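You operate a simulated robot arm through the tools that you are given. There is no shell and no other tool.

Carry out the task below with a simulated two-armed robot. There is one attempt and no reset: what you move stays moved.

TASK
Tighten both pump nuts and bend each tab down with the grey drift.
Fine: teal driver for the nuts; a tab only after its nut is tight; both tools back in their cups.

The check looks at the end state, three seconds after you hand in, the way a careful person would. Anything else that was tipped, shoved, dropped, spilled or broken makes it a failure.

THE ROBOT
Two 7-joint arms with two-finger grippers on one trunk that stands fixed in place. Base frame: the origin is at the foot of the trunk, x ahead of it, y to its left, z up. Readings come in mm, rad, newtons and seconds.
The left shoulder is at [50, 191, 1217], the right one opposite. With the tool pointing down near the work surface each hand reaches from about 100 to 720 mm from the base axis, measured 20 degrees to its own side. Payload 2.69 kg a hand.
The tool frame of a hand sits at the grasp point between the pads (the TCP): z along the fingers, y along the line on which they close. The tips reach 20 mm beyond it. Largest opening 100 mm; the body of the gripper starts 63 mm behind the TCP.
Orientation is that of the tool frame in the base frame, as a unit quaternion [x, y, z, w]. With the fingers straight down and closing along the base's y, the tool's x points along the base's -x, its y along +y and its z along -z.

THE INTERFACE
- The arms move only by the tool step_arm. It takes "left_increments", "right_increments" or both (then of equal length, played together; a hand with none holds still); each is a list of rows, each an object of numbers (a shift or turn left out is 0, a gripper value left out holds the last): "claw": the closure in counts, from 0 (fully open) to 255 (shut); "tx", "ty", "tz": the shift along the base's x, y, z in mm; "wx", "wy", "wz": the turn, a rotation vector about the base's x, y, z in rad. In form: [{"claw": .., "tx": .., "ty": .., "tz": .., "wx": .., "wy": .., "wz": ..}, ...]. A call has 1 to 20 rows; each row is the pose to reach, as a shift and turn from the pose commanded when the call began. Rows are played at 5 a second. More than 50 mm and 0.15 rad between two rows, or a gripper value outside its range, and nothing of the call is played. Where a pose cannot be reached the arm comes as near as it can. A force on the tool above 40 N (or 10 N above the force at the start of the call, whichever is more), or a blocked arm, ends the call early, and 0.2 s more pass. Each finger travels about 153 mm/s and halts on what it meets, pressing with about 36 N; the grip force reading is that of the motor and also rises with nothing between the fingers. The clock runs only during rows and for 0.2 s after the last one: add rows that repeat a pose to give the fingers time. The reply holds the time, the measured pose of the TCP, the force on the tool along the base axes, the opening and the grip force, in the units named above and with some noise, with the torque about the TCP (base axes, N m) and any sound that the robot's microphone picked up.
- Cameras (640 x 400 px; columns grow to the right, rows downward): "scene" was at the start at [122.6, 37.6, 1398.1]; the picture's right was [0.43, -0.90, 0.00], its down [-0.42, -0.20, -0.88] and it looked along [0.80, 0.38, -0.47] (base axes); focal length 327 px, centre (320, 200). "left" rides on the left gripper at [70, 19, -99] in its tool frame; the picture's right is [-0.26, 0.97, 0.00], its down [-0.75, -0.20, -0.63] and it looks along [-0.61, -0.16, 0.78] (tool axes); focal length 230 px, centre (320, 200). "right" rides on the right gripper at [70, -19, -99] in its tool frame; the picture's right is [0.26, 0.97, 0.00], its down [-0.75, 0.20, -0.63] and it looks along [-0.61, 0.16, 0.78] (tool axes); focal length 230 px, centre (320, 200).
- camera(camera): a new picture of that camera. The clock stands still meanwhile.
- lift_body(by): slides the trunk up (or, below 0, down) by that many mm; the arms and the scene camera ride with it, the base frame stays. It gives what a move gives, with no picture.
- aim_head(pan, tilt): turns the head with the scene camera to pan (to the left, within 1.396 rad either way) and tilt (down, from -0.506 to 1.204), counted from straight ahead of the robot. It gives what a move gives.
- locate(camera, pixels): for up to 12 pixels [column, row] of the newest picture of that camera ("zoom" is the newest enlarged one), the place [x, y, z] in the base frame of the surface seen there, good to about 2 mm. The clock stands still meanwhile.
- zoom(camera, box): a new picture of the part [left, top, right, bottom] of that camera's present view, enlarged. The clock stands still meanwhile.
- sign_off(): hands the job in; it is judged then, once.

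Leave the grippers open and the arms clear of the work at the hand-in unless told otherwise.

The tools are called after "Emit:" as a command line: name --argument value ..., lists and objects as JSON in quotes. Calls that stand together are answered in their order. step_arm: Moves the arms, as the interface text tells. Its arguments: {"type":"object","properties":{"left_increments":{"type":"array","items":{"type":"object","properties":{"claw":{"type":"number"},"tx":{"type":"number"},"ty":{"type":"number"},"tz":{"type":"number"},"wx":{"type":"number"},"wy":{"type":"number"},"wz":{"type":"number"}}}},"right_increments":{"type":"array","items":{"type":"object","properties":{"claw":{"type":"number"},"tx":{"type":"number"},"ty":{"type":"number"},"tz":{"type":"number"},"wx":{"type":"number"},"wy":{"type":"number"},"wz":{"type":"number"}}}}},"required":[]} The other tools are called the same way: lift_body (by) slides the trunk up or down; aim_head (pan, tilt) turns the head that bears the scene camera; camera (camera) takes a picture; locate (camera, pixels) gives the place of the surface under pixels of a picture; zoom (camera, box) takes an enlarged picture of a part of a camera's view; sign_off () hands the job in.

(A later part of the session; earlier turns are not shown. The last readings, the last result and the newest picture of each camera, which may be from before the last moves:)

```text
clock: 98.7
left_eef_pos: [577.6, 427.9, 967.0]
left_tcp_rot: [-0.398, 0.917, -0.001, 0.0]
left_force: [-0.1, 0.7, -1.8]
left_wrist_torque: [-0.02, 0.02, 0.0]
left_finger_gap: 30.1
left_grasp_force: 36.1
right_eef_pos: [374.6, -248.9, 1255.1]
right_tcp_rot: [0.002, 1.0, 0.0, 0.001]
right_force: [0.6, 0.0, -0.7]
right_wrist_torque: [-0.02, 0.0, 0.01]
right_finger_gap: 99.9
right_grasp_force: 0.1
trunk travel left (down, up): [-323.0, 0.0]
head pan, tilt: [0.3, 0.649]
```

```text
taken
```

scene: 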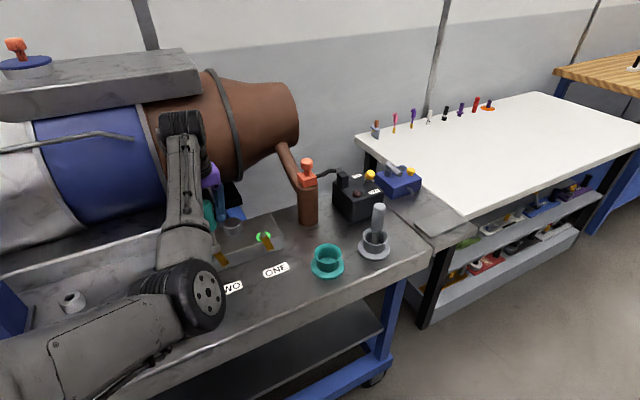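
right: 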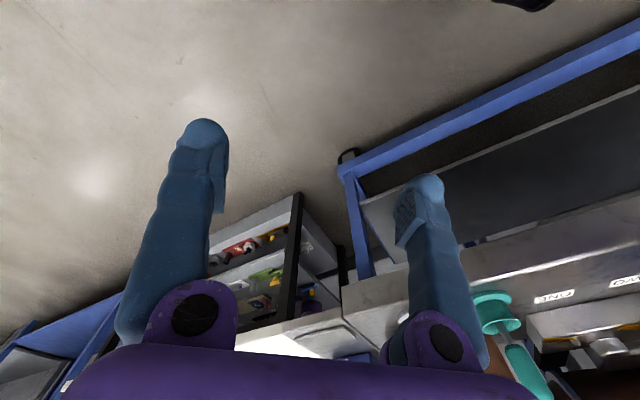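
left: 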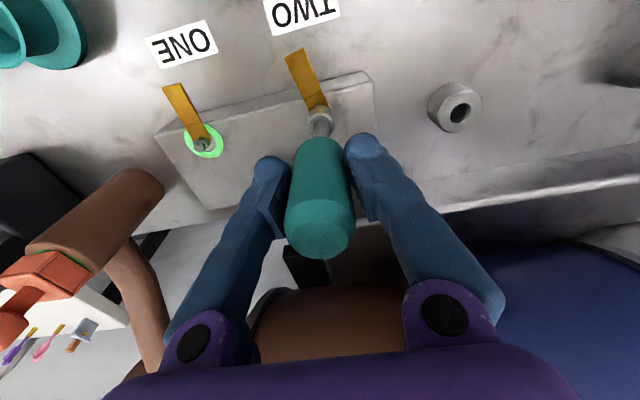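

Tab TWO is nearly parallel to tab ONE now; no green ring yet. I continue in small steps.

Emit:
step_arm --left_increments '[{"wz": -0.06}, {"wz": -0.12}, {"wz": -0.18}, {"wz": -0.18}]'

Emit:
camera --camera "left"

```text
clock: 99.7
left_eef_pos: [578.6, 428.6, 966.1]
left_tcp_rot: [-0.314, 0.949, 0.0, 0.001]
left_force: [-0.9, 0.1, -2.8]
left_wrist_torque: [-0.05, 0.11, 0.01]
left_finger_gap: 30.1
left_grasp_force: 35.6
right_eef_pos: [374.6, -249.7, 1255.5]
right_tcp_rot: [0.002, 1.0, 0.001, -0.001]
right_force: [0.3, -0.2, 0.1]
right_wrist_torque: [-0.01, 0.0, 0.0]
right_finger_gap: 100.2
right_grasp_force: 0.0
trunk travel left (down, up): [-323.0, 0.0]
head pan, tilt: [0.3, 0.649]
```

```text
taken
```

left: 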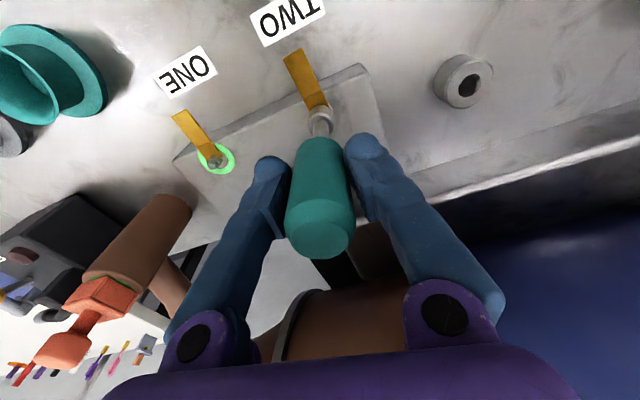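

Not green yet; another small step.

Emit:
step_arm --left_increments '[{"wz": -0.06}, {"wz": -0.12}, {"wz": -0.12}]'

Emit:
camera --camera "left"

```text
clock: 100.5
left_eef_pos: [578.0, 428.7, 967.1]
left_tcp_rot: [-0.257, 0.967, 0.001, 0.001]
left_force: [-0.6, -1.0, -2.7]
left_wrist_torque: [-0.05, 0.06, 0.02]
left_finger_gap: 30.1
left_grasp_force: 35.9
right_eef_pos: [376.5, -249.4, 1255.8]
right_tcp_rot: [0.002, 1.0, 0.001, 0.001]
right_force: [0.2, 0.2, 0.7]
right_wrist_torque: [0.0, -0.02, 0.0]
right_finger_gap: 100.0
right_grasp_force: 0.1
trunk travel left (down, up): [-323.0, 0.0]
head pan, tilt: [0.3, 0.649]
```

```text
taken
```

left: 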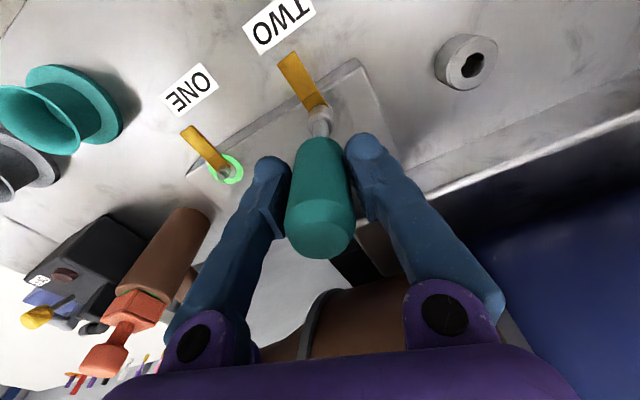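

The tab TWO has stopped moving with the hand, but the ring is not green yet — a bit more torque is needed. I continue 0.12 rad.

Emit:
step_arm --left_increments '[{"wz": -0.06}, {"wz": -0.12}, {"wz": -0.12}]'

Emit:
camera --camera "left"

Emit:
zoom --camera "left" --box '[270, 50, 370, 150]'

```text
clock: 101.3
left_eef_pos: [578.3, 428.1, 967.0]
left_tcp_rot: [-0.199, 0.98, 0.0, 0.0]
left_force: [-0.9, 0.3, -2.9]
left_wrist_torque: [0.03, 0.19, -0.01]
left_finger_gap: 29.9
left_grasp_force: 35.9
right_eef_pos: [374.7, -250.4, 1256.5]
right_tcp_rot: [0.002, 1.0, 0.001, 0.0]
right_force: [0.5, 0.0, -0.2]
right_wrist_torque: [0.01, 0.02, -0.01]
right_finger_gap: 99.9
right_grasp_force: 0.0
trunk travel left (down, up): [-323.0, 0.0]
head pan, tilt: [0.3, 0.649]
```

```text
taken
```

left: 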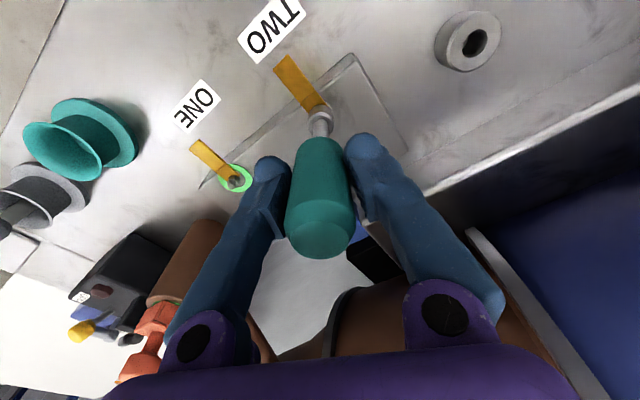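

```text
4.00 times, centred on (320, 100) of left
```

zoom: 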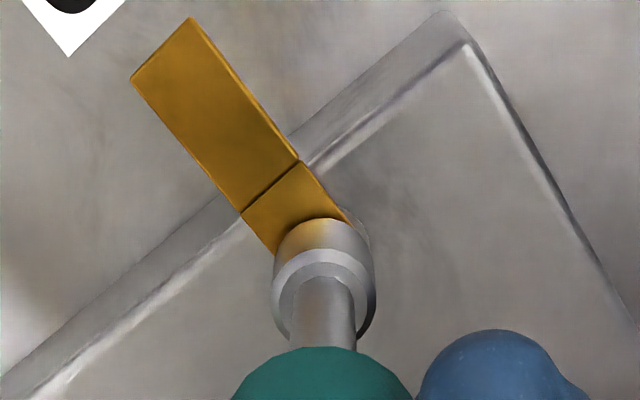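

I measure tab TWO's direction now and compare with tab ONE.

Emit:
locate --camera "zoom" --pixels '[[246, 210], [296, 163], [138, 82], [188, 24], [270, 188], [162, 52], [290, 225], [325, 235]]'

Emit:
zoom --camera "left" --box '[180, 120, 280, 220]'

Emit:
locate --camera "zoom" --pixels '[[163, 105], [195, 145], [225, 190], [260, 220], [210, 170], [180, 120]]'

```text
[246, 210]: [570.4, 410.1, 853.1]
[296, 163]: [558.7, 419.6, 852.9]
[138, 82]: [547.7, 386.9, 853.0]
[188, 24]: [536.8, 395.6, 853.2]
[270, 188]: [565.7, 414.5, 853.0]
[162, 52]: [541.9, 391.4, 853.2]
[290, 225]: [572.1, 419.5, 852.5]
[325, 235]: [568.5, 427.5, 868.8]
```

```text
4.00 times, centred on (230, 170) of left
```

zoom: 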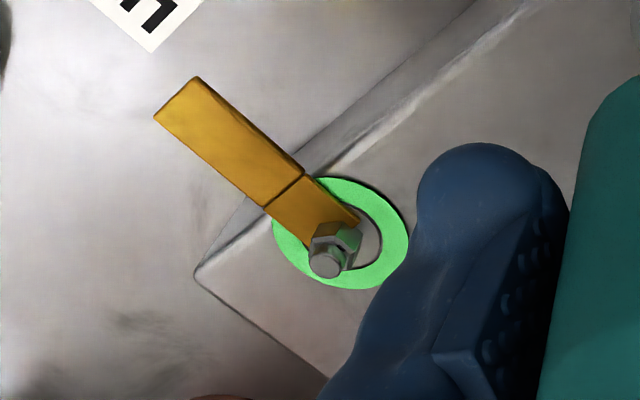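

```text
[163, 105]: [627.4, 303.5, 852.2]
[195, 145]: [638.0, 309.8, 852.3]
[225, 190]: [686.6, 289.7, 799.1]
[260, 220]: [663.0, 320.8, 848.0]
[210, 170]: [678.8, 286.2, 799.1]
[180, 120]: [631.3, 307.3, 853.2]
```

Tab TWO is at azimuth -133.6°, tab ONE stopped a bit beyond that. I continue another 0.14 rad.

Emit:
step_arm --left_increments '[{"wz": -0.07, "tz": -0.5}, {"wz": -0.14, "tz": -0.5}, {"wz": -0.14, "tz": -0.5}]'

Emit:
zoom --camera "left" --box '[270, 50, 370, 150]'

Emit:
camera --camera "scene"

```text
clock: 102.1
left_eef_pos: [578.2, 429.3, 966.4]
left_tcp_rot: [-0.129, 0.992, 0.0, 0.0]
left_force: [-2.1, -0.9, -2.3]
left_wrist_torque: [-0.03, 0.23, 0.04]
left_finger_gap: 30.2
left_grasp_force: 36.3
right_eef_pos: [375.2, -249.3, 1255.3]
right_tcp_rot: [0.002, 1.0, 0.001, 0.0]
right_force: [-0.1, -0.4, 0.2]
right_wrist_torque: [-0.01, -0.01, 0.02]
right_finger_gap: 100.0
right_grasp_force: 0.1
trunk travel left (down, up): [-323.0, 0.0]
head pan, tilt: [0.3, 0.649]
```

```text
4.00 times, centred on (320, 100) of left
```

zoom: 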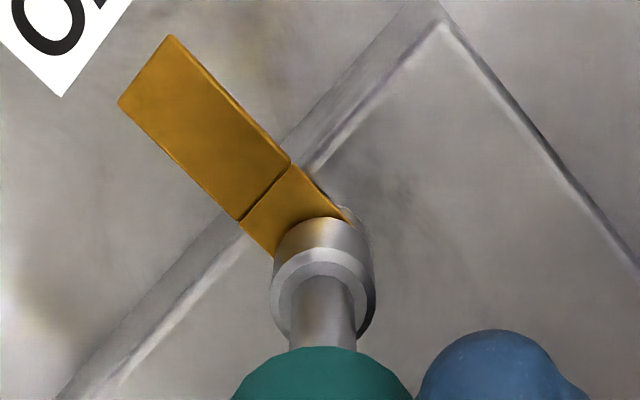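

```text
taken
```

scene: 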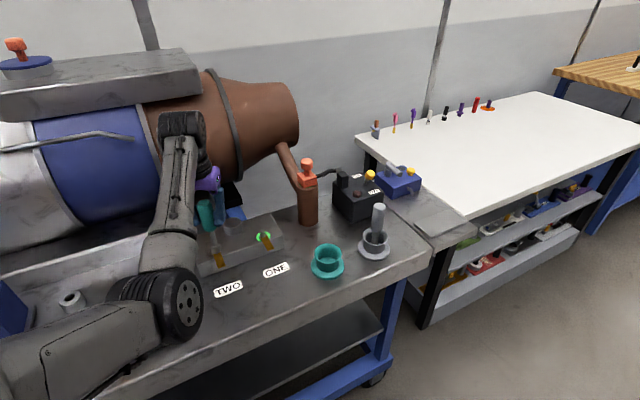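

The tab has practically stopped while the nut likely keeps turning (as happened at nut ONE just before the ring appeared). I go on another 0.15 rad.

Emit:
step_arm --left_increments '[{"wz": -0.07}, {"wz": -0.15}, {"wz": -0.15}]'

Emit:
zoom --camera "left" --box '[270, 50, 370, 150]'

```text
clock: 102.9
left_eef_pos: [578.9, 428.1, 965.8]
left_tcp_rot: [-0.054, 0.999, 0.0, 0.001]
left_force: [-1.6, -0.4, -2.4]
left_wrist_torque: [-0.03, 0.19, 0.07]
left_finger_gap: 29.9
left_grasp_force: 36.5
right_eef_pos: [376.6, -249.1, 1257.2]
right_tcp_rot: [0.002, 1.0, 0.0, 0.0]
right_force: [0.0, -0.3, 0.5]
right_wrist_torque: [-0.01, -0.02, -0.04]
right_finger_gap: 100.1
right_grasp_force: 0.1
trunk travel left (down, up): [-323.0, 0.0]
head pan, tilt: [0.3, 0.649]
```

```text
4.00 times, centred on (320, 100) of left
```

zoom: 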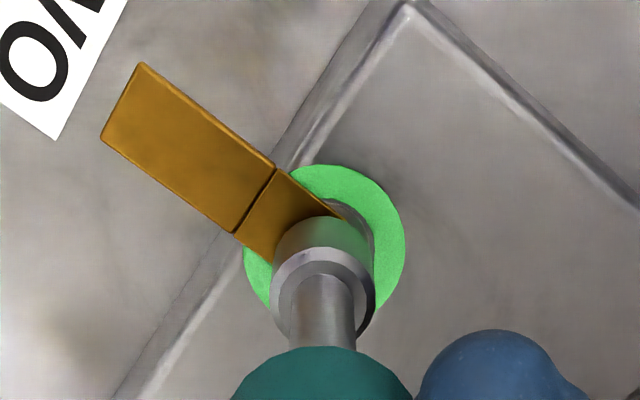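

Green ring round nut TWO: tight. I lift the driver straight off and look at both nuts.

Emit:
step_arm --left_increments '[{"tz": 4}, {"tz": 12}, {"tz": 35}, {"tz": 75}]'

Emit:
camera --camera "left"

Emit:
camera --camera "scene"

```text
clock: 103.9
left_eef_pos: [577.3, 427.2, 1042.6]
left_tcp_rot: [-0.056, 0.998, 0.0, 0.0]
left_force: [-0.1, 0.0, -2.6]
left_wrist_torque: [0.0, -0.01, -0.03]
left_finger_gap: 29.9
left_grasp_force: 35.8
right_eef_pos: [376.0, -249.5, 1255.4]
right_tcp_rot: [0.002, 1.0, 0.001, -0.001]
right_force: [0.0, 0.0, -0.3]
right_wrist_torque: [0.01, 0.0, -0.02]
right_finger_gap: 99.9
right_grasp_force: 0.1
trunk travel left (down, up): [-323.0, 0.0]
head pan, tilt: [0.3, 0.649]
```

```text
taken
```

left: 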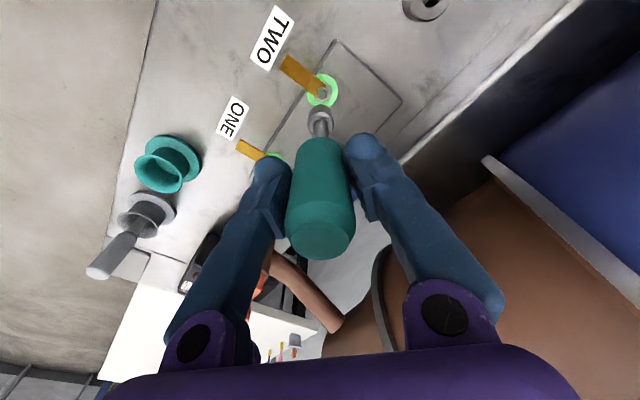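

```text
taken
```

scene: 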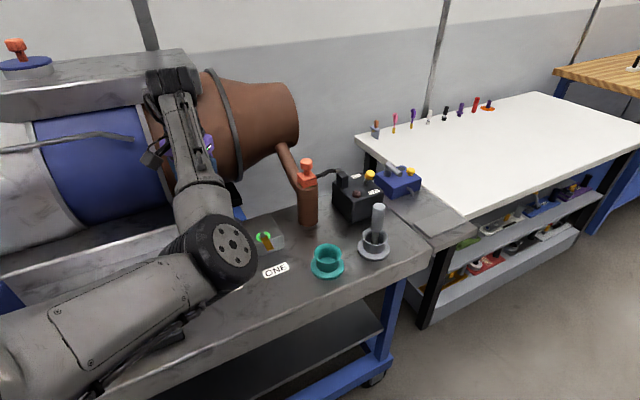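

Both nuts show green rings. Now I carry the driver back over its teal cup at (656,170).

Emit:
step_arm --left_increments '[{"tx": 13, "ty": -43, "tz": 3}, {"tx": 26, "ty": -86, "tz": 6}, {"tx": 39, "ty": -129, "tz": 9, "wz": -0.07}, {"tx": 52, "ty": -172, "tz": 11, "wz": -0.14}, {"tx": 65, "ty": -215, "tz": 11, "wz": -0.21}, {"tx": 78.2, "ty": -257.4, "tz": 11, "wz": -0.28}, {"tx": 78.2, "ty": -257.4, "tz": 11, "wz": -0.28}]'

Emit:
camera --camera "scene"

Emit:
camera --camera "left"

```text
clock: 105.5
left_eef_pos: [656.3, 171.8, 1051.8]
left_tcp_rot: [0.086, 0.996, -0.001, 0.0]
left_force: [0.3, 0.0, -2.9]
left_wrist_torque: [-0.01, 0.0, 0.03]
left_finger_gap: 29.7
left_grasp_force: 35.7
right_eef_pos: [375.8, -248.1, 1256.3]
right_tcp_rot: [0.002, 1.0, 0.0, 0.0]
right_force: [-0.2, 0.6, -0.4]
right_wrist_torque: [0.02, -0.03, 0.0]
right_finger_gap: 100.1
right_grasp_force: 0.0
trunk travel left (down, up): [-323.0, 0.0]
head pan, tilt: [0.3, 0.649]
```

```text
taken
```

scene: 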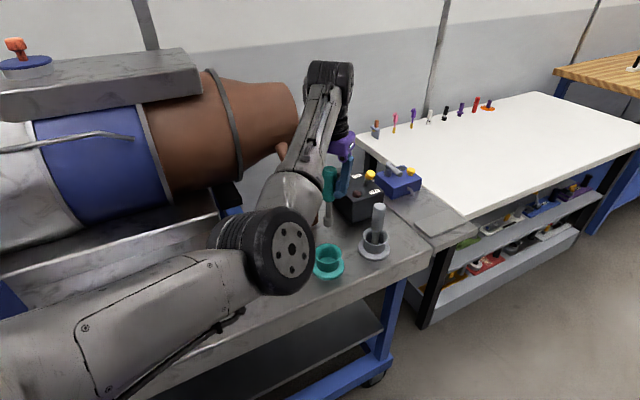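

```text
taken
```

left: 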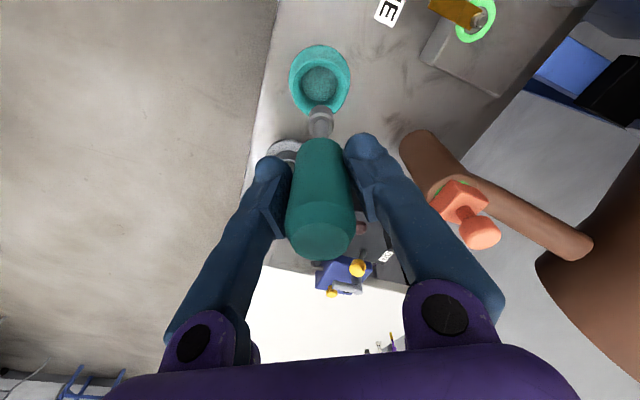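

The driver is over its cup (the empty cup is at wrist px (320,80)). I lower it into the cup, watching the force.

Emit:
step_arm --left_increments '[{"tz": -35, "tx": -0.6, "ty": -1}, {"tz": -70, "tx": -0.6, "ty": -1}, {"tz": -100, "tx": -0.6, "ty": -1}, {"tz": -118, "tx": -0.6, "ty": -1}, {"tz": -125, "tx": -0.6, "ty": -1}]'

Emit:
camera --camera "left"

Emit:
zoom --camera "scene" --box '[290, 190, 410, 290]'

```text
clock: 106.7
left_eef_pos: [656.5, 170.3, 927.0]
left_tcp_rot: [0.085, 0.996, -0.001, -0.001]
left_force: [0.3, -0.1, -3.3]
left_wrist_torque: [0.01, 0.02, 0.04]
left_finger_gap: 29.3
left_grasp_force: 35.9
right_eef_pos: [376.1, -250.4, 1255.7]
right_tcp_rot: [0.001, 1.0, 0.0, 0.0]
right_force: [0.3, 0.2, -0.6]
right_wrist_torque: [0.01, 0.0, 0.02]
right_finger_gap: 100.3
right_grasp_force: 0.0
trunk travel left (down, up): [-323.0, 0.0]
head pan, tilt: [0.3, 0.649]
```

```text
taken
```

left: 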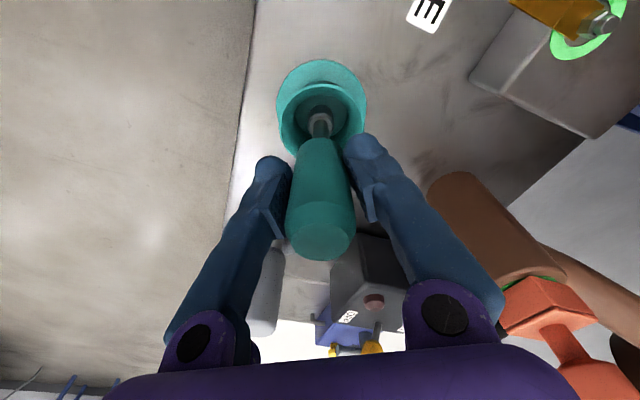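

```text
4.00 times, centred on (350, 240) of scene
```

zoom: 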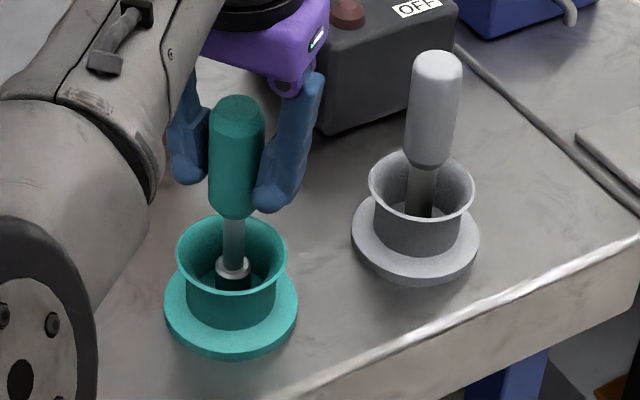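

The driver is inside the cup, about 4 mm above its floor. I lower the rest gently.

Emit:
step_arm --left_increments '[{"tz": -2}, {"tz": -3.5}, {"tz": -4.7}, {"tz": -4.7}]'

```text
clock: 107.7
left_eef_pos: [656.4, 169.6, 923.3]
left_tcp_rot: [0.085, 0.996, -0.001, 0.0]
left_force: [0.4, 0.0, -3.3]
left_wrist_torque: [-0.02, -0.02, -0.01]
left_finger_gap: 29.3
left_grasp_force: 35.7
right_eef_pos: [375.3, -249.4, 1255.2]
right_tcp_rot: [0.002, 1.0, 0.001, 0.0]
right_force: [0.1, 0.6, 0.6]
right_wrist_torque: [0.0, 0.01, -0.02]
right_finger_gap: 100.1
right_grasp_force: 0.0
trunk travel left (down, up): [-323.0, 0.0]
head pan, tilt: [0.3, 0.649]
```

Still hanging freely (-3.3 N). Lower by another 1–2 mm.

Emit:
step_arm --left_increments '[{"tz": -0.7}, {"tz": -1.4}, {"tz": -2}]'

```text
clock: 108.5
left_eef_pos: [656.5, 170.1, 920.7]
left_tcp_rot: [0.083, 0.997, 0.0, 0.001]
left_force: [-1.8, -0.9, 1.2]
left_wrist_torque: [-0.09, 0.12, -0.05]
left_finger_gap: 29.5
left_grasp_force: 35.9
right_eef_pos: [376.5, -248.7, 1255.4]
right_tcp_rot: [0.001, 1.0, 0.001, 0.001]
right_force: [-0.7, 0.4, 0.3]
right_wrist_torque: [0.02, -0.02, 0.05]
right_finger_gap: 100.0
right_grasp_force: 0.0
trunk travel left (down, up): [-323.0, 0.0]
head pan, tilt: [0.3, 0.649]
```

Resting on the cup floor now (+1.2 N). I open the fingers gently.

Emit:
step_arm --left_increments '[{"claw": 165}, {"claw": 150}, {"claw": 110}, {"claw": 60}, {"claw": 60}]'

Emit:
camera --camera "left"

Emit:
zoom --camera "scene" --box '[290, 190, 410, 290]'

```text
clock: 109.7
left_eef_pos: [656.9, 169.8, 920.7]
left_tcp_rot: [0.085, 0.996, -0.002, 0.001]
left_force: [-0.5, 0.0, 0.9]
left_wrist_torque: [0.02, 0.01, 0.01]
left_finger_gap: 76.6
left_grasp_force: 0.0
right_eef_pos: [376.3, -249.0, 1255.2]
right_tcp_rot: [0.002, 1.0, 0.0, 0.0]
right_force: [0.1, -0.4, 0.1]
right_wrist_torque: [-0.01, -0.01, -0.01]
right_finger_gap: 100.2
right_grasp_force: 0.0
trunk travel left (down, up): [-323.0, 0.0]
head pan, tilt: [0.3, 0.649]
```

```text
taken
```

left: 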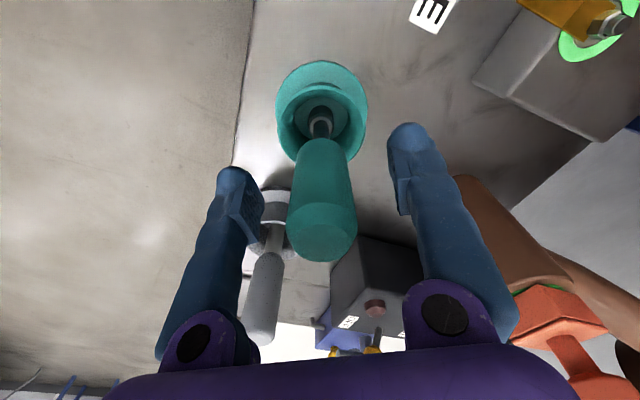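

```text
4.00 times, centred on (350, 240) of scene
```

zoom: 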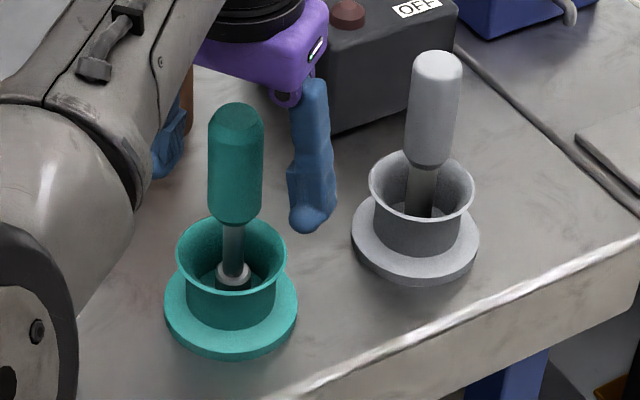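

The driver stands upright in its cup and the hand is free. I raise the hand straight up 130 mm.

Emit:
step_arm --left_increments '[{"tz": 40}, {"tz": 85}, {"tz": 130}]'

Emit:
camera --camera "scene"

Emit:
camera --camera "left"

```text
clock: 110.5
left_eef_pos: [654.8, 170.5, 1050.7]
left_tcp_rot: [0.084, 0.996, -0.001, 0.001]
left_force: [-1.7, -0.3, -0.2]
left_wrist_torque: [0.03, -0.02, 0.01]
left_finger_gap: 76.5
left_grasp_force: 0.1
right_eef_pos: [374.8, -249.6, 1256.6]
right_tcp_rot: [0.002, 1.0, 0.001, 0.0]
right_force: [-0.4, -0.4, 0.2]
right_wrist_torque: [-0.01, -0.01, 0.0]
right_finger_gap: 99.9
right_grasp_force: 0.1
trunk travel left (down, up): [-323.0, 0.0]
head pan, tilt: [0.3, 0.649]
```

```text
taken
```

scene: 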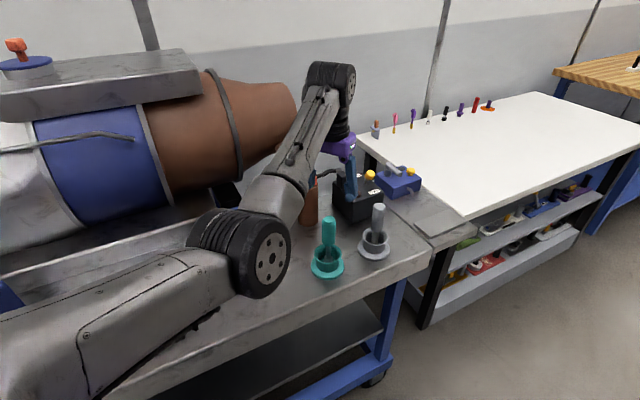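

```text
taken
```

left: 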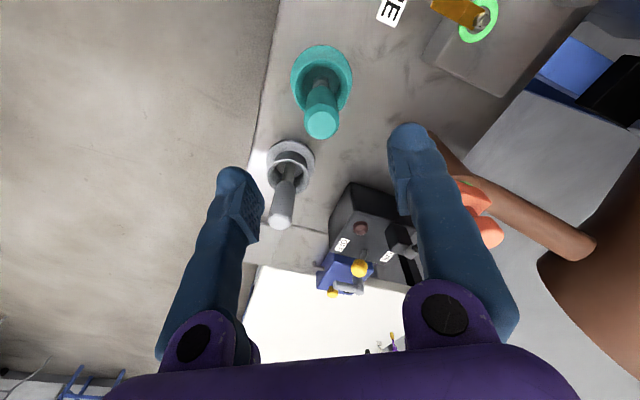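

I locate the black box's near edges (wrist px ≈(352,183), (332,230)) and re-measure the drift's axis.

Emit:
zoom --camera "left" --box '[250, 120, 410, 280]'

Emit:
locate --camera "zoom" --pixels '[[396, 165], [335, 290], [330, 240], [440, 185], [275, 255], [262, 250], [290, 250], [275, 240], [350, 150], [285, 150], [300, 100], [395, 200]]'

```text
2.50 times, centred on (330, 200) of left
```

zoom: 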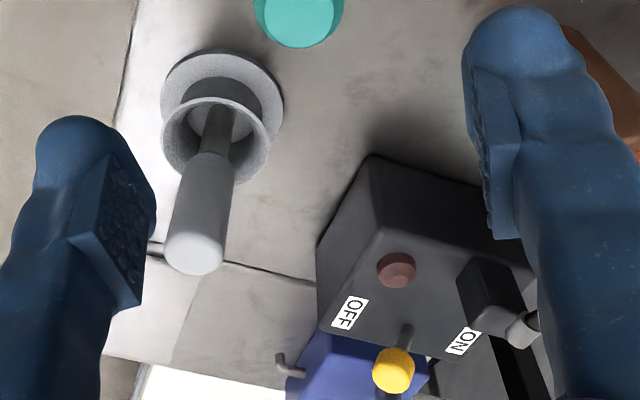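

```text
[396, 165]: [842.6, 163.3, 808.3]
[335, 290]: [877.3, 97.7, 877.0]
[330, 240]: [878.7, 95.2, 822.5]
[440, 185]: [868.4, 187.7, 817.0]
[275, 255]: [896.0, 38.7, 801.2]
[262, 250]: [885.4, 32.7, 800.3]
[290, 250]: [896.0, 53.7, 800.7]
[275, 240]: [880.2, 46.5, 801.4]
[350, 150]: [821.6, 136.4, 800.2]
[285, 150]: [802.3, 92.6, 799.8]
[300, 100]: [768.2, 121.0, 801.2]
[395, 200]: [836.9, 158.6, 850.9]
```

Box near corner (842,163), far enough. Now the drift top (zoom px (195,253)).

Emit:
locate --camera "zoom" --pixels '[[195, 255], [180, 255], [210, 255], [195, 245], [195, 268], [205, 195], [225, 145], [205, 220], [165, 130], [268, 145], [215, 110]]'

```text
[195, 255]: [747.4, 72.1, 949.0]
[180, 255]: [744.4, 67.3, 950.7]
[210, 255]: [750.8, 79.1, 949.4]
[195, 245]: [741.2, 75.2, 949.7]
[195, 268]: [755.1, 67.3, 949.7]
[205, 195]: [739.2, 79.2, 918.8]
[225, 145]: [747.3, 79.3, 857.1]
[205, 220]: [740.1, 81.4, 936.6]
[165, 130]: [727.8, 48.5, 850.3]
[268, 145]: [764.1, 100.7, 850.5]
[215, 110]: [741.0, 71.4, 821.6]
```

Drift axis ≈ (747.5,72.5), top z 950, handle 885–950. It is too far for a straight-down grip, so I will tilt the hand 25° forward. First yaw to about +5° and shift toward it at z≈1060, opening fully.

Emit:
step_arm --left_increments '[{"claw": 0, "tx": 15, "ty": -20, "tz": 5, "wz": 0.085}, {"claw": 0, "tx": 30, "ty": -40, "tz": 10, "wz": 0.17}, {"claw": 0, "tx": 45, "ty": -60, "tz": 10, "wz": 0.255}]'

Emit:
step_arm --left_increments '[{"tx": 12, "ty": -10, "wx": 0.0095, "wy": -0.1085}, {"tx": 24, "ty": -20, "wx": 0.019, "wy": -0.217}, {"tx": 36, "ty": -29, "wx": 0.0285, "wy": -0.3255}, {"tx": 48, "ty": -38, "wx": 0.038, "wy": -0.434}, {"tx": 48, "ty": -38, "wx": 0.038, "wy": -0.434}]'

Emit:
camera --camera "left"

Emit:
camera --camera "scene"

```text
clock: 111.3
left_eef_pos: [679.8, 112.5, 1061.6]
left_tcp_rot: [-0.044, 0.999, -0.002, 0.001]
left_force: [-0.1, 0.4, 0.5]
left_wrist_torque: [-0.02, 0.01, -0.02]
left_finger_gap: 100.0
left_grasp_force: 0.0
left hand out of reach, approached as far as the arm can: row 3
right_eef_pos: [375.3, -249.3, 1256.1]
right_tcp_rot: [0.002, 1.0, 0.001, 0.0]
right_force: [0.4, 0.1, 0.3]
right_wrist_torque: [0.01, 0.08, -0.02]
right_finger_gap: 99.8
right_grasp_force: 0.1
trunk travel left (down, up): [-323.0, 0.0]
head pan, tilt: [0.3, 0.649]
```

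```text
clock: 112.5
left_eef_pos: [727.7, 75.0, 1061.4]
left_tcp_rot: [-0.042, 0.975, 0.009, 0.217]
left_force: [0.1, 1.1, 0.6]
left_wrist_torque: [-0.01, 0.02, -0.02]
left_finger_gap: 99.8
left_grasp_force: 0.0
right_eef_pos: [375.5, -247.8, 1256.4]
right_tcp_rot: [0.002, 1.0, 0.001, 0.0]
right_force: [0.5, -0.8, 1.0]
right_wrist_torque: [0.04, 0.02, -0.03]
right_finger_gap: 99.8
right_grasp_force: 0.1
trunk travel left (down, up): [-323.0, 0.0]
head pan, tilt: [0.3, 0.649]
```

```text
taken
```

left: 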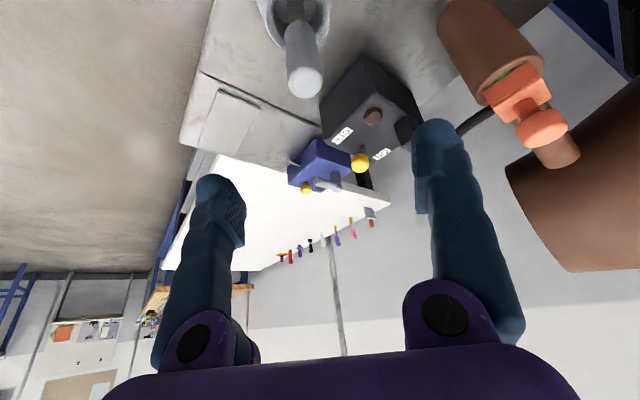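

```text
taken
```

scene: 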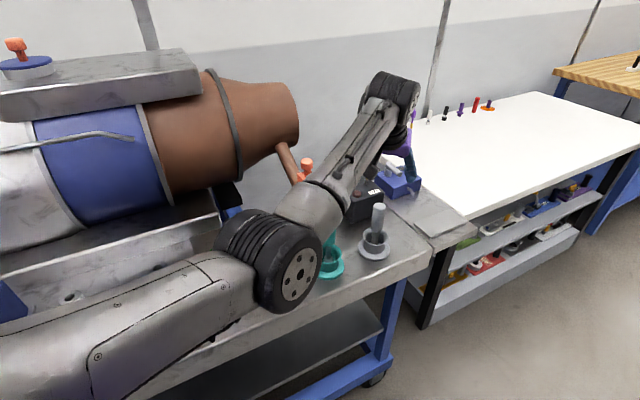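

The hand is tilted at (728,75,1061). For comfortable reach at grip height I lower the trunk 100 mm, raising the hand 60 mm first.

Emit:
step_arm --left_increments '[{"tz": 30}, {"tz": 60}]'

Emit:
lift_body --by -100

Emit:
camera --camera "scene"

```text
clock: 113.1
left_eef_pos: [727.4, 74.4, 1120.7]
left_tcp_rot: [-0.041, 0.975, 0.01, 0.216]
left_force: [0.6, 0.7, 0.2]
left_wrist_torque: [-0.02, 0.02, -0.02]
left_finger_gap: 100.0
left_grasp_force: 0.0
right_eef_pos: [375.1, -249.2, 1255.6]
right_tcp_rot: [0.002, 1.0, 0.001, -0.001]
right_force: [0.1, 0.1, 0.4]
right_wrist_torque: [-0.01, -0.04, 0.0]
right_finger_gap: 99.9
right_grasp_force: 0.0
trunk travel left (down, up): [-323.0, 0.0]
head pan, tilt: [0.3, 0.649]
```

```text
clock: 114.4
left_eef_pos: [728.1, 75.7, 1021.4]
left_tcp_rot: [-0.041, 0.976, 0.009, 0.216]
left_force: [-0.7, 0.0, 0.1]
left_wrist_torque: [-0.01, -0.01, -0.03]
left_finger_gap: 99.9
left_grasp_force: 0.1
right_eef_pos: [375.9, -249.3, 1156.3]
right_tcp_rot: [0.001, 1.0, 0.001, -0.001]
right_force: [-0.4, -0.2, -0.4]
right_wrist_torque: [-0.02, -0.02, -0.03]
right_finger_gap: 99.9
right_grasp_force: 0.1
trunk travel left (down, up): [-223.0, 100.0]
head pan, tilt: [0.3, 0.649]
```

```text
taken
```

scene: 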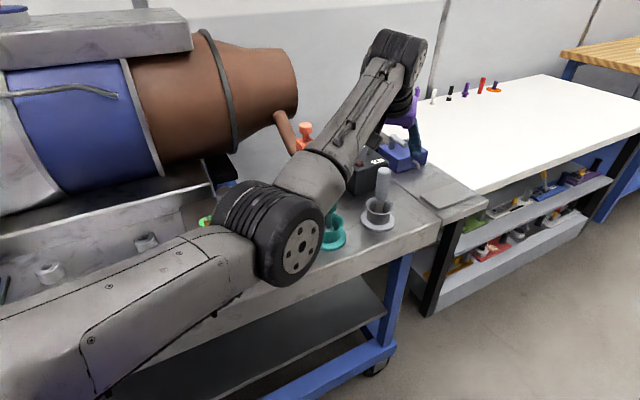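

I check the elbow's clearance over the driver and bench.

Emit:
locate --camera "scene" --pixels '[[300, 250], [295, 282], [255, 265], [230, 205], [310, 190], [200, 300], [340, 150], [385, 170], [384, 195]]'

```text
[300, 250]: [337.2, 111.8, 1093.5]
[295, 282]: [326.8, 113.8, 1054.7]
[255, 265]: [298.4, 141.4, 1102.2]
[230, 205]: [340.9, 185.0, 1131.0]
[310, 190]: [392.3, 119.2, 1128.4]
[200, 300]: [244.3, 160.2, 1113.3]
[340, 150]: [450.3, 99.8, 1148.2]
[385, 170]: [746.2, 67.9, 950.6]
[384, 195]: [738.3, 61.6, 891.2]
```

Elbow is at z≥1055, clear. I move over the drift and descend to TCP z≈924 with the fingers astride the handle.

Emit:
step_arm --left_increments '[{"tx": 19.4, "ty": -3.2}, {"tx": 19.4, "ty": -3.2, "tz": -35}, {"tx": 19.4, "ty": -3.2, "tz": -70}, {"tx": 19.4, "ty": -3.2, "tz": -97}, {"tx": 19.4, "ty": -3.2, "tz": -97}]'

Emit:
camera --camera "left"

Emit:
zoom --camera "scene" --box '[320, 120, 460, 250]'

```text
clock: 115.6
left_eef_pos: [746.3, 70.6, 924.0]
left_tcp_rot: [-0.042, 0.975, 0.01, 0.216]
left_force: [0.8, 0.1, -0.2]
left_wrist_torque: [0.02, 0.03, 0.01]
left_finger_gap: 99.9
left_grasp_force: 0.0
right_eef_pos: [375.3, -250.2, 1156.4]
right_tcp_rot: [0.002, 1.0, 0.001, 0.0]
right_force: [-0.5, -0.5, 0.0]
right_wrist_torque: [0.02, 0.02, -0.02]
right_finger_gap: 99.9
right_grasp_force: 0.1
trunk travel left (down, up): [-223.0, 100.0]
head pan, tilt: [0.3, 0.649]
```

```text
taken
```

left: 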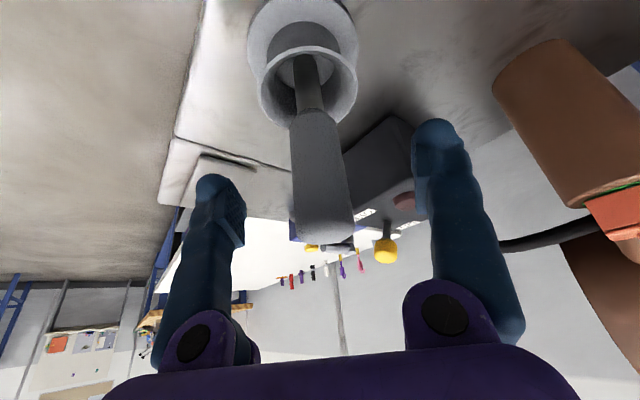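

```text
3.08 times, centred on (390, 185) of scene
```

zoom: 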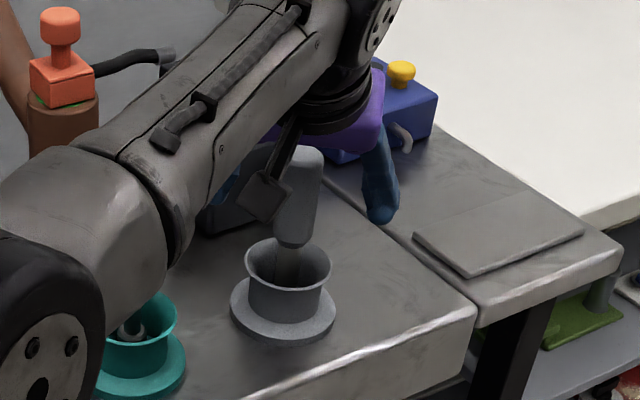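

The drift is between the fingers (px ≈318 vs. centre 327). I nudge +1 mm in x, +1.5 mm in y and close.

Emit:
step_arm --left_increments '[{"tx": 1, "ty": 1.5, "claw": 120}, {"tx": 1, "ty": 1.5, "claw": 165}, {"tx": 1, "ty": 1.5, "claw": 255}, {"tx": 1, "ty": 1.5, "claw": 255}, {"tx": 1, "ty": 1.5, "claw": 255}]'

Emit:
camera --camera "left"

```text
clock: 116.8
left_eef_pos: [747.6, 72.8, 923.1]
left_tcp_rot: [-0.043, 0.975, 0.01, 0.217]
left_force: [1.0, 0.8, -0.4]
left_wrist_torque: [0.02, -0.03, 0.03]
left_finger_gap: 28.3
left_grasp_force: 36.1
right_eef_pos: [374.8, -249.4, 1155.8]
right_tcp_rot: [0.003, 1.0, 0.001, 0.0]
right_force: [0.3, 0.1, 0.7]
right_wrist_torque: [-0.02, -0.02, 0.0]
right_finger_gap: 100.0
right_grasp_force: 0.0
trunk travel left (down, up): [-223.0, 100.0]
head pan, tilt: [0.3, 0.649]
```

```text
taken
```

left: 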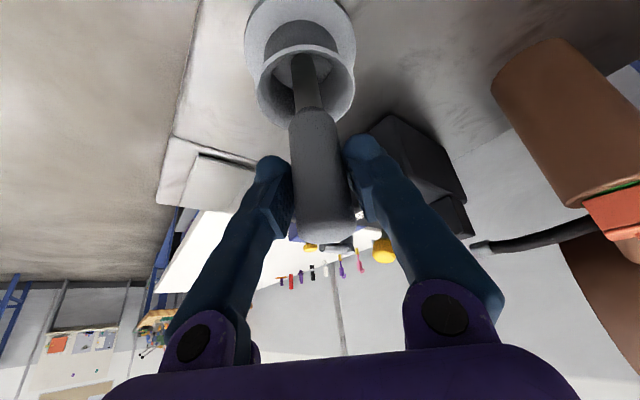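

Gripped (gap 28.3 mm). I lift the drift straight up by 110 mm.

Emit:
step_arm --left_increments '[{"tz": 20}, {"tz": 50}, {"tz": 80}, {"tz": 110}]'

Emit:
camera --camera "left"

Emit:
camera --camera "scene"

```text
clock: 117.8
left_eef_pos: [747.4, 73.1, 1033.6]
left_tcp_rot: [-0.041, 0.975, 0.009, 0.216]
left_force: [0.0, 0.1, -2.4]
left_wrist_torque: [0.0, -0.03, 0.03]
left_finger_gap: 28.1
left_grasp_force: 36.1
right_eef_pos: [375.4, -249.2, 1156.3]
right_tcp_rot: [0.001, 1.0, 0.001, 0.0]
right_force: [0.2, 0.0, 0.6]
right_wrist_torque: [-0.01, -0.01, 0.0]
right_finger_gap: 99.8
right_grasp_force: 0.1
trunk travel left (down, up): [-223.0, 100.0]
head pan, tilt: [0.3, 0.649]
```

```text
taken
```

left: 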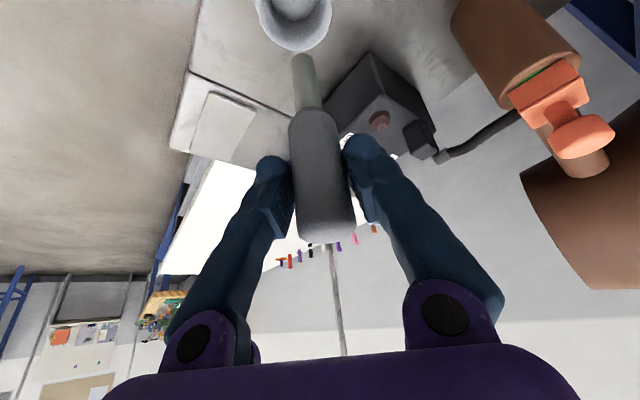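

```text
taken
```

scene: 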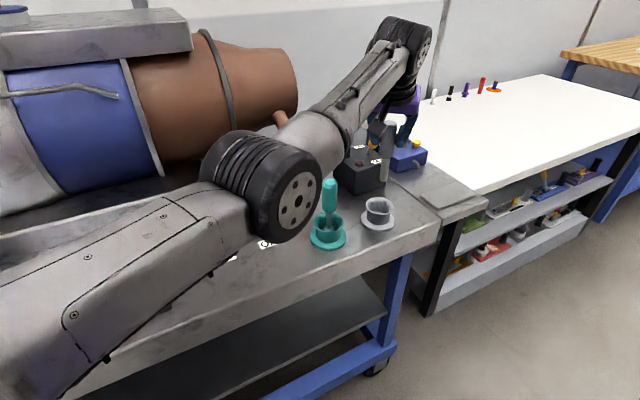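

The drift is out of its cup. I zoom to see its tip and whether it hangs vertical.

Emit:
zoom --camera "scene" --box '[355, 105, 425, 205]'

Emit:
locate --camera "zoom" --pixels '[[310, 340], [308, 350], [315, 280], [322, 180], [325, 120], [312, 320]]'

```text
4.00 times, centred on (390, 155) of scene
```

zoom: 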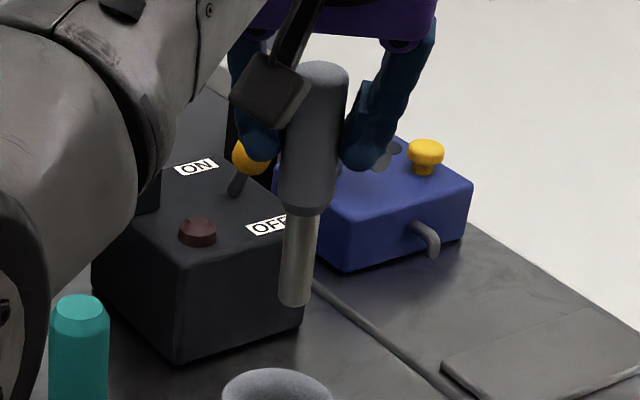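

```text
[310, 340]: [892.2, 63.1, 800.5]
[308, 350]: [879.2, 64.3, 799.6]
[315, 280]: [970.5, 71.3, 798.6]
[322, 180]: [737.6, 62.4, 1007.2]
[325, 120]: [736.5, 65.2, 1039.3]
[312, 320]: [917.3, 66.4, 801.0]
```

Emit:
locate --camera "zoom" --pixels '[[293, 302], [295, 290], [298, 250], [302, 220], [286, 290], [304, 290], [310, 140], [300, 200]]'

```text
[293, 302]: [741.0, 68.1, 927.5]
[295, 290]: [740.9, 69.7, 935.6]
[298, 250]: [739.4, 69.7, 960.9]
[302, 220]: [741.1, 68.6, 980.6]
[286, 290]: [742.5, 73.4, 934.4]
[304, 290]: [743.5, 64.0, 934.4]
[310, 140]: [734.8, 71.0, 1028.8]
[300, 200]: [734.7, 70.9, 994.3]
```

Drift tip is about 108 mm below the TCP, hanging vertical. I raise the trunk again by 100 mm (elbow higher) and carry the drift toward tab ONE at safe height.

Emit:
lift_body --by 100

Emit:
step_arm --left_increments '[{"tx": -20, "ty": 40, "tz": -5}, {"tx": -40, "ty": 80, "tz": -15}, {"tx": -62, "ty": 120, "tz": -25}, {"tx": -85, "ty": 160, "tz": -35}, {"tx": -105, "ty": 200, "tz": -45}, {"tx": -115, "ty": 225, "tz": -55}]'

Emit:
camera --camera "left"

Emit:
camera --camera "scene"

```text
clock: 119.2
left_eef_pos: [747.7, 73.0, 1132.1]
left_tcp_rot: [-0.041, 0.975, 0.009, 0.216]
left_force: [-0.5, -0.9, -1.9]
left_wrist_torque: [0.01, 0.0, -0.01]
left_finger_gap: 28.0
left_grasp_force: 35.6
right_eef_pos: [375.8, -249.0, 1255.9]
right_tcp_rot: [0.002, 1.0, 0.0, 0.0]
right_force: [-0.6, 0.2, -1.0]
right_wrist_torque: [0.02, 0.0, 0.01]
right_finger_gap: 99.7
right_grasp_force: 0.0
trunk travel left (down, up): [-323.0, 0.0]
head pan, tilt: [0.3, 0.649]
```

```text
clock: 120.6
left_eef_pos: [633.3, 297.9, 1078.5]
left_tcp_rot: [-0.04, 0.975, 0.008, 0.216]
left_force: [-0.2, 0.4, -2.6]
left_wrist_torque: [0.01, -0.02, -0.04]
left_finger_gap: 28.2
left_grasp_force: 35.8
right_eef_pos: [375.5, -249.6, 1255.4]
right_tcp_rot: [0.002, 1.0, 0.001, 0.0]
right_force: [-0.8, 0.0, -0.2]
right_wrist_torque: [-0.02, 0.0, 0.0]
right_finger_gap: 100.1
right_grasp_force: 0.1
trunk travel left (down, up): [-323.0, 0.0]
head pan, tilt: [0.3, 0.649]
```

```text
taken
```

left: 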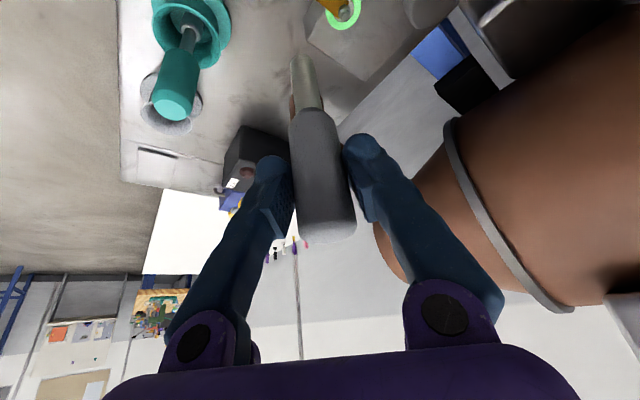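

```text
taken
```

scene: 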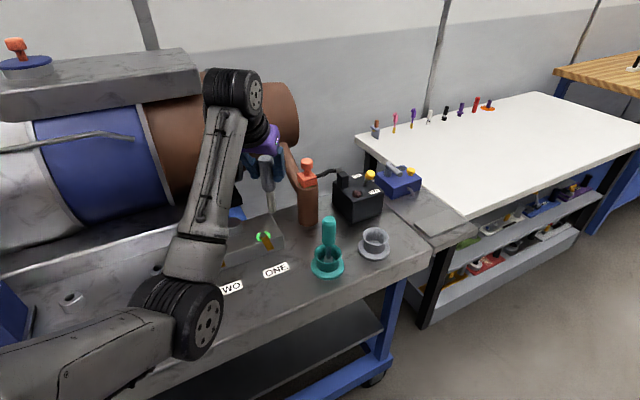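

Tab ONE and the drift are visible to the head camera. I zoom there and measure tab ONE.

Emit:
zoom --camera "scene" --box '[242, 215, 292, 260]'

Emit:
zoom --camera "scene" --box '[250, 225, 285, 255]'

```text
8.89 times, centred on (267, 238) of scene
```

zoom: 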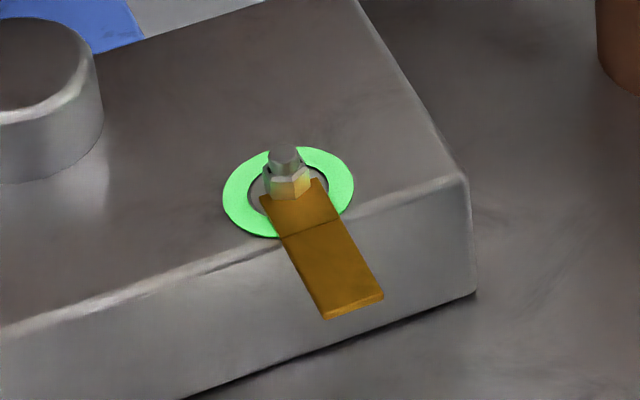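

```text
13.33 times, centred on (268, 240) of scene
```

zoom: 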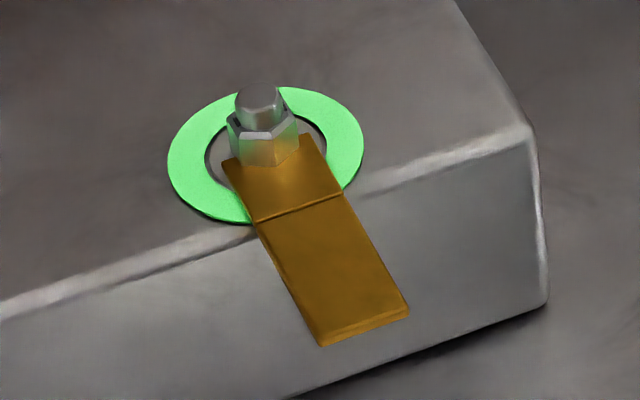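

Emit:
locate --camera "zoom" --pixels '[[258, 218], [340, 192], [322, 340], [405, 312], [363, 326], [299, 206], [330, 265], [262, 95], [200, 240], [450, 160], [420, 200], [500, 300]]'

```text
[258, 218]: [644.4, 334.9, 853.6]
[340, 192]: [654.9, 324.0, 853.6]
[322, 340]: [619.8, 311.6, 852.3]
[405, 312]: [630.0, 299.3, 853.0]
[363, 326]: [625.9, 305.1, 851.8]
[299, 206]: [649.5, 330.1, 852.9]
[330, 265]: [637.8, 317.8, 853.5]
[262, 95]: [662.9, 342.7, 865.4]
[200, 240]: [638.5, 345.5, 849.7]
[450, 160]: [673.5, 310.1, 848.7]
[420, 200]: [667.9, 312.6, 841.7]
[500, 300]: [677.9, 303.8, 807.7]
```

Tab ONE now points square over the front edge: crease midpoint (649.6,329.5), tip midpoint (624.9,305.5), top z≈853.5; crease lies right at the front face. I calibrate the drift tip position.

Emit:
zoom --camera "scene" --box '[250, 145, 300, 225]'

```text
5.00 times, centred on (275, 185) of scene
```

zoom: 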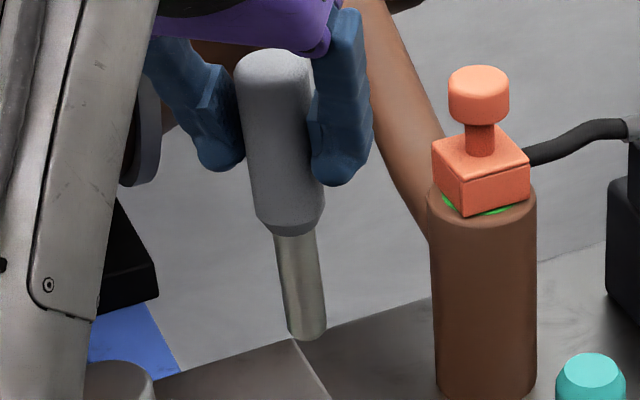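

Emit:
locate --camera "zoom" --pixels '[[308, 332], [305, 310], [300, 260], [292, 310], [320, 310], [285, 200], [278, 130], [275, 70], [260, 150], [305, 150]]'

```text
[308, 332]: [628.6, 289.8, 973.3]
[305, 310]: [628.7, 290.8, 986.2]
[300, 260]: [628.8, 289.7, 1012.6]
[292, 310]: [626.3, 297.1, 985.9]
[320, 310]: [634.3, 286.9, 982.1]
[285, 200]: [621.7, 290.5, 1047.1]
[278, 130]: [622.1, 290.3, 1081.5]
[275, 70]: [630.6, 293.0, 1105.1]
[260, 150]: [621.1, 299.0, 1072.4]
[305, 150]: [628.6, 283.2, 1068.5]
```

Drift tip ≈ TCP + (-1,-3.7,-108). I bring the tip over tab ONE, 18 mm out from the crease, stopping ~10 mm above it.

Emit:
step_arm --left_increments '[{"tx": 4.4, "ty": 22.8, "tz": -20}, {"tx": 4.4, "ty": 22.8, "tz": -60}, {"tx": 4.4, "ty": 22.8, "tz": -95}, {"tx": 4.4, "ty": 22.8, "tz": -106}, {"tx": 4.4, "ty": 22.8, "tz": -106}]'

Emit:
zoom --camera "scene" --box '[242, 205, 292, 255]'

Emit:
zoom --camera "left" --box '[250, 0, 390, 120]'

```text
clock: 121.8
left_eef_pos: [636.6, 321.8, 971.3]
left_tcp_rot: [-0.042, 0.976, 0.009, 0.216]
left_force: [0.4, -1.0, -2.9]
left_wrist_torque: [0.02, 0.02, 0.03]
left_finger_gap: 28.0
left_grasp_force: 36.4
right_eef_pos: [374.8, -249.5, 1255.4]
right_tcp_rot: [0.001, 1.0, 0.0, 0.001]
right_force: [-0.6, -1.2, 0.8]
right_wrist_torque: [-0.04, -0.01, 0.0]
right_finger_gap: 100.0
right_grasp_force: 0.1
trunk travel left (down, up): [-323.0, 0.0]
head pan, tilt: [0.3, 0.649]
```

```text
8.00 times, centred on (267, 230) of scene
```

zoom: 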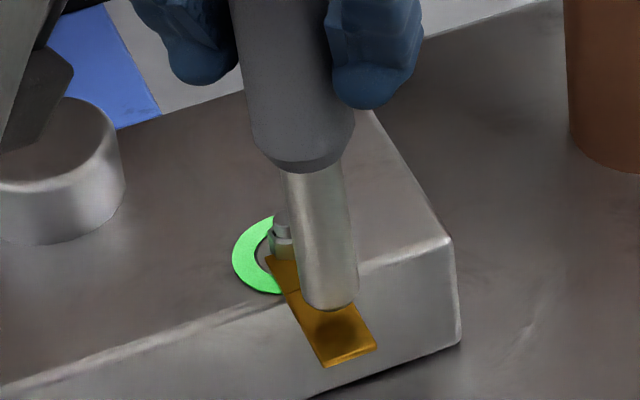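

```text
3.33 times, centred on (320, 60) of left
```

zoom: 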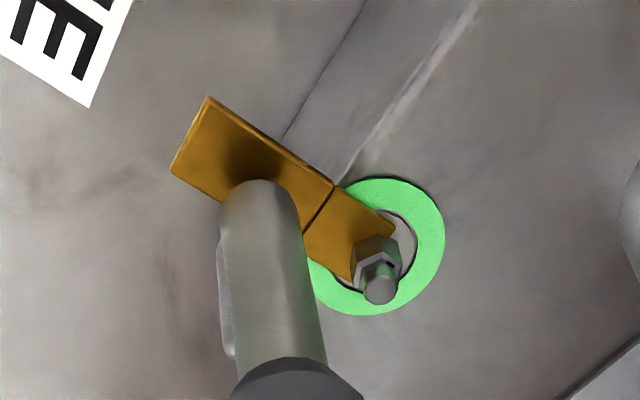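

The drift (Ø≈18 mm) stands centred over the outer half of tab ONE. I press down slowly and watch the force.

Emit:
step_arm --left_increments '[{"tz": -4}, {"tz": -8}, {"tz": -11}, {"tz": -13}, {"tz": -15}]'

Emit:
zoom --camera "scene" --box '[242, 205, 292, 255]'

```text
clock: 123.0
left_eef_pos: [636.2, 319.7, 957.4]
left_tcp_rot: [-0.041, 0.976, 0.009, 0.215]
left_force: [-2.0, -2.4, 3.4]
left_wrist_torque: [-0.19, 0.15, -0.03]
left_finger_gap: 28.2
left_grasp_force: 36.4
right_eef_pos: [376.2, -250.1, 1255.5]
right_tcp_rot: [0.002, 1.0, 0.0, 0.0]
right_force: [-0.8, -0.6, -0.2]
right_wrist_torque: [-0.04, -0.01, -0.02]
right_finger_gap: 99.9
right_grasp_force: 0.1
trunk travel left (down, up): [-323.0, 0.0]
head pan, tilt: [0.3, 0.649]
```

```text
8.00 times, centred on (267, 230) of scene
```

zoom: 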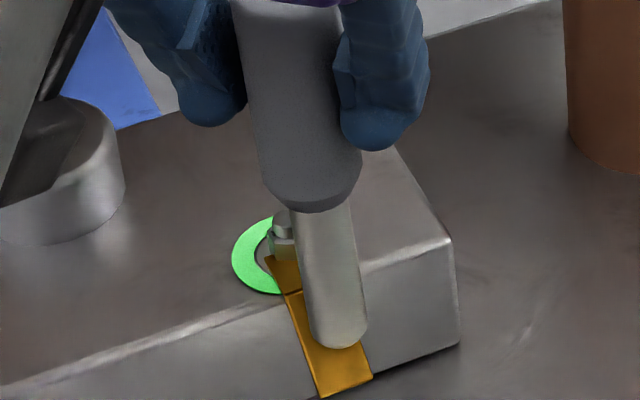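

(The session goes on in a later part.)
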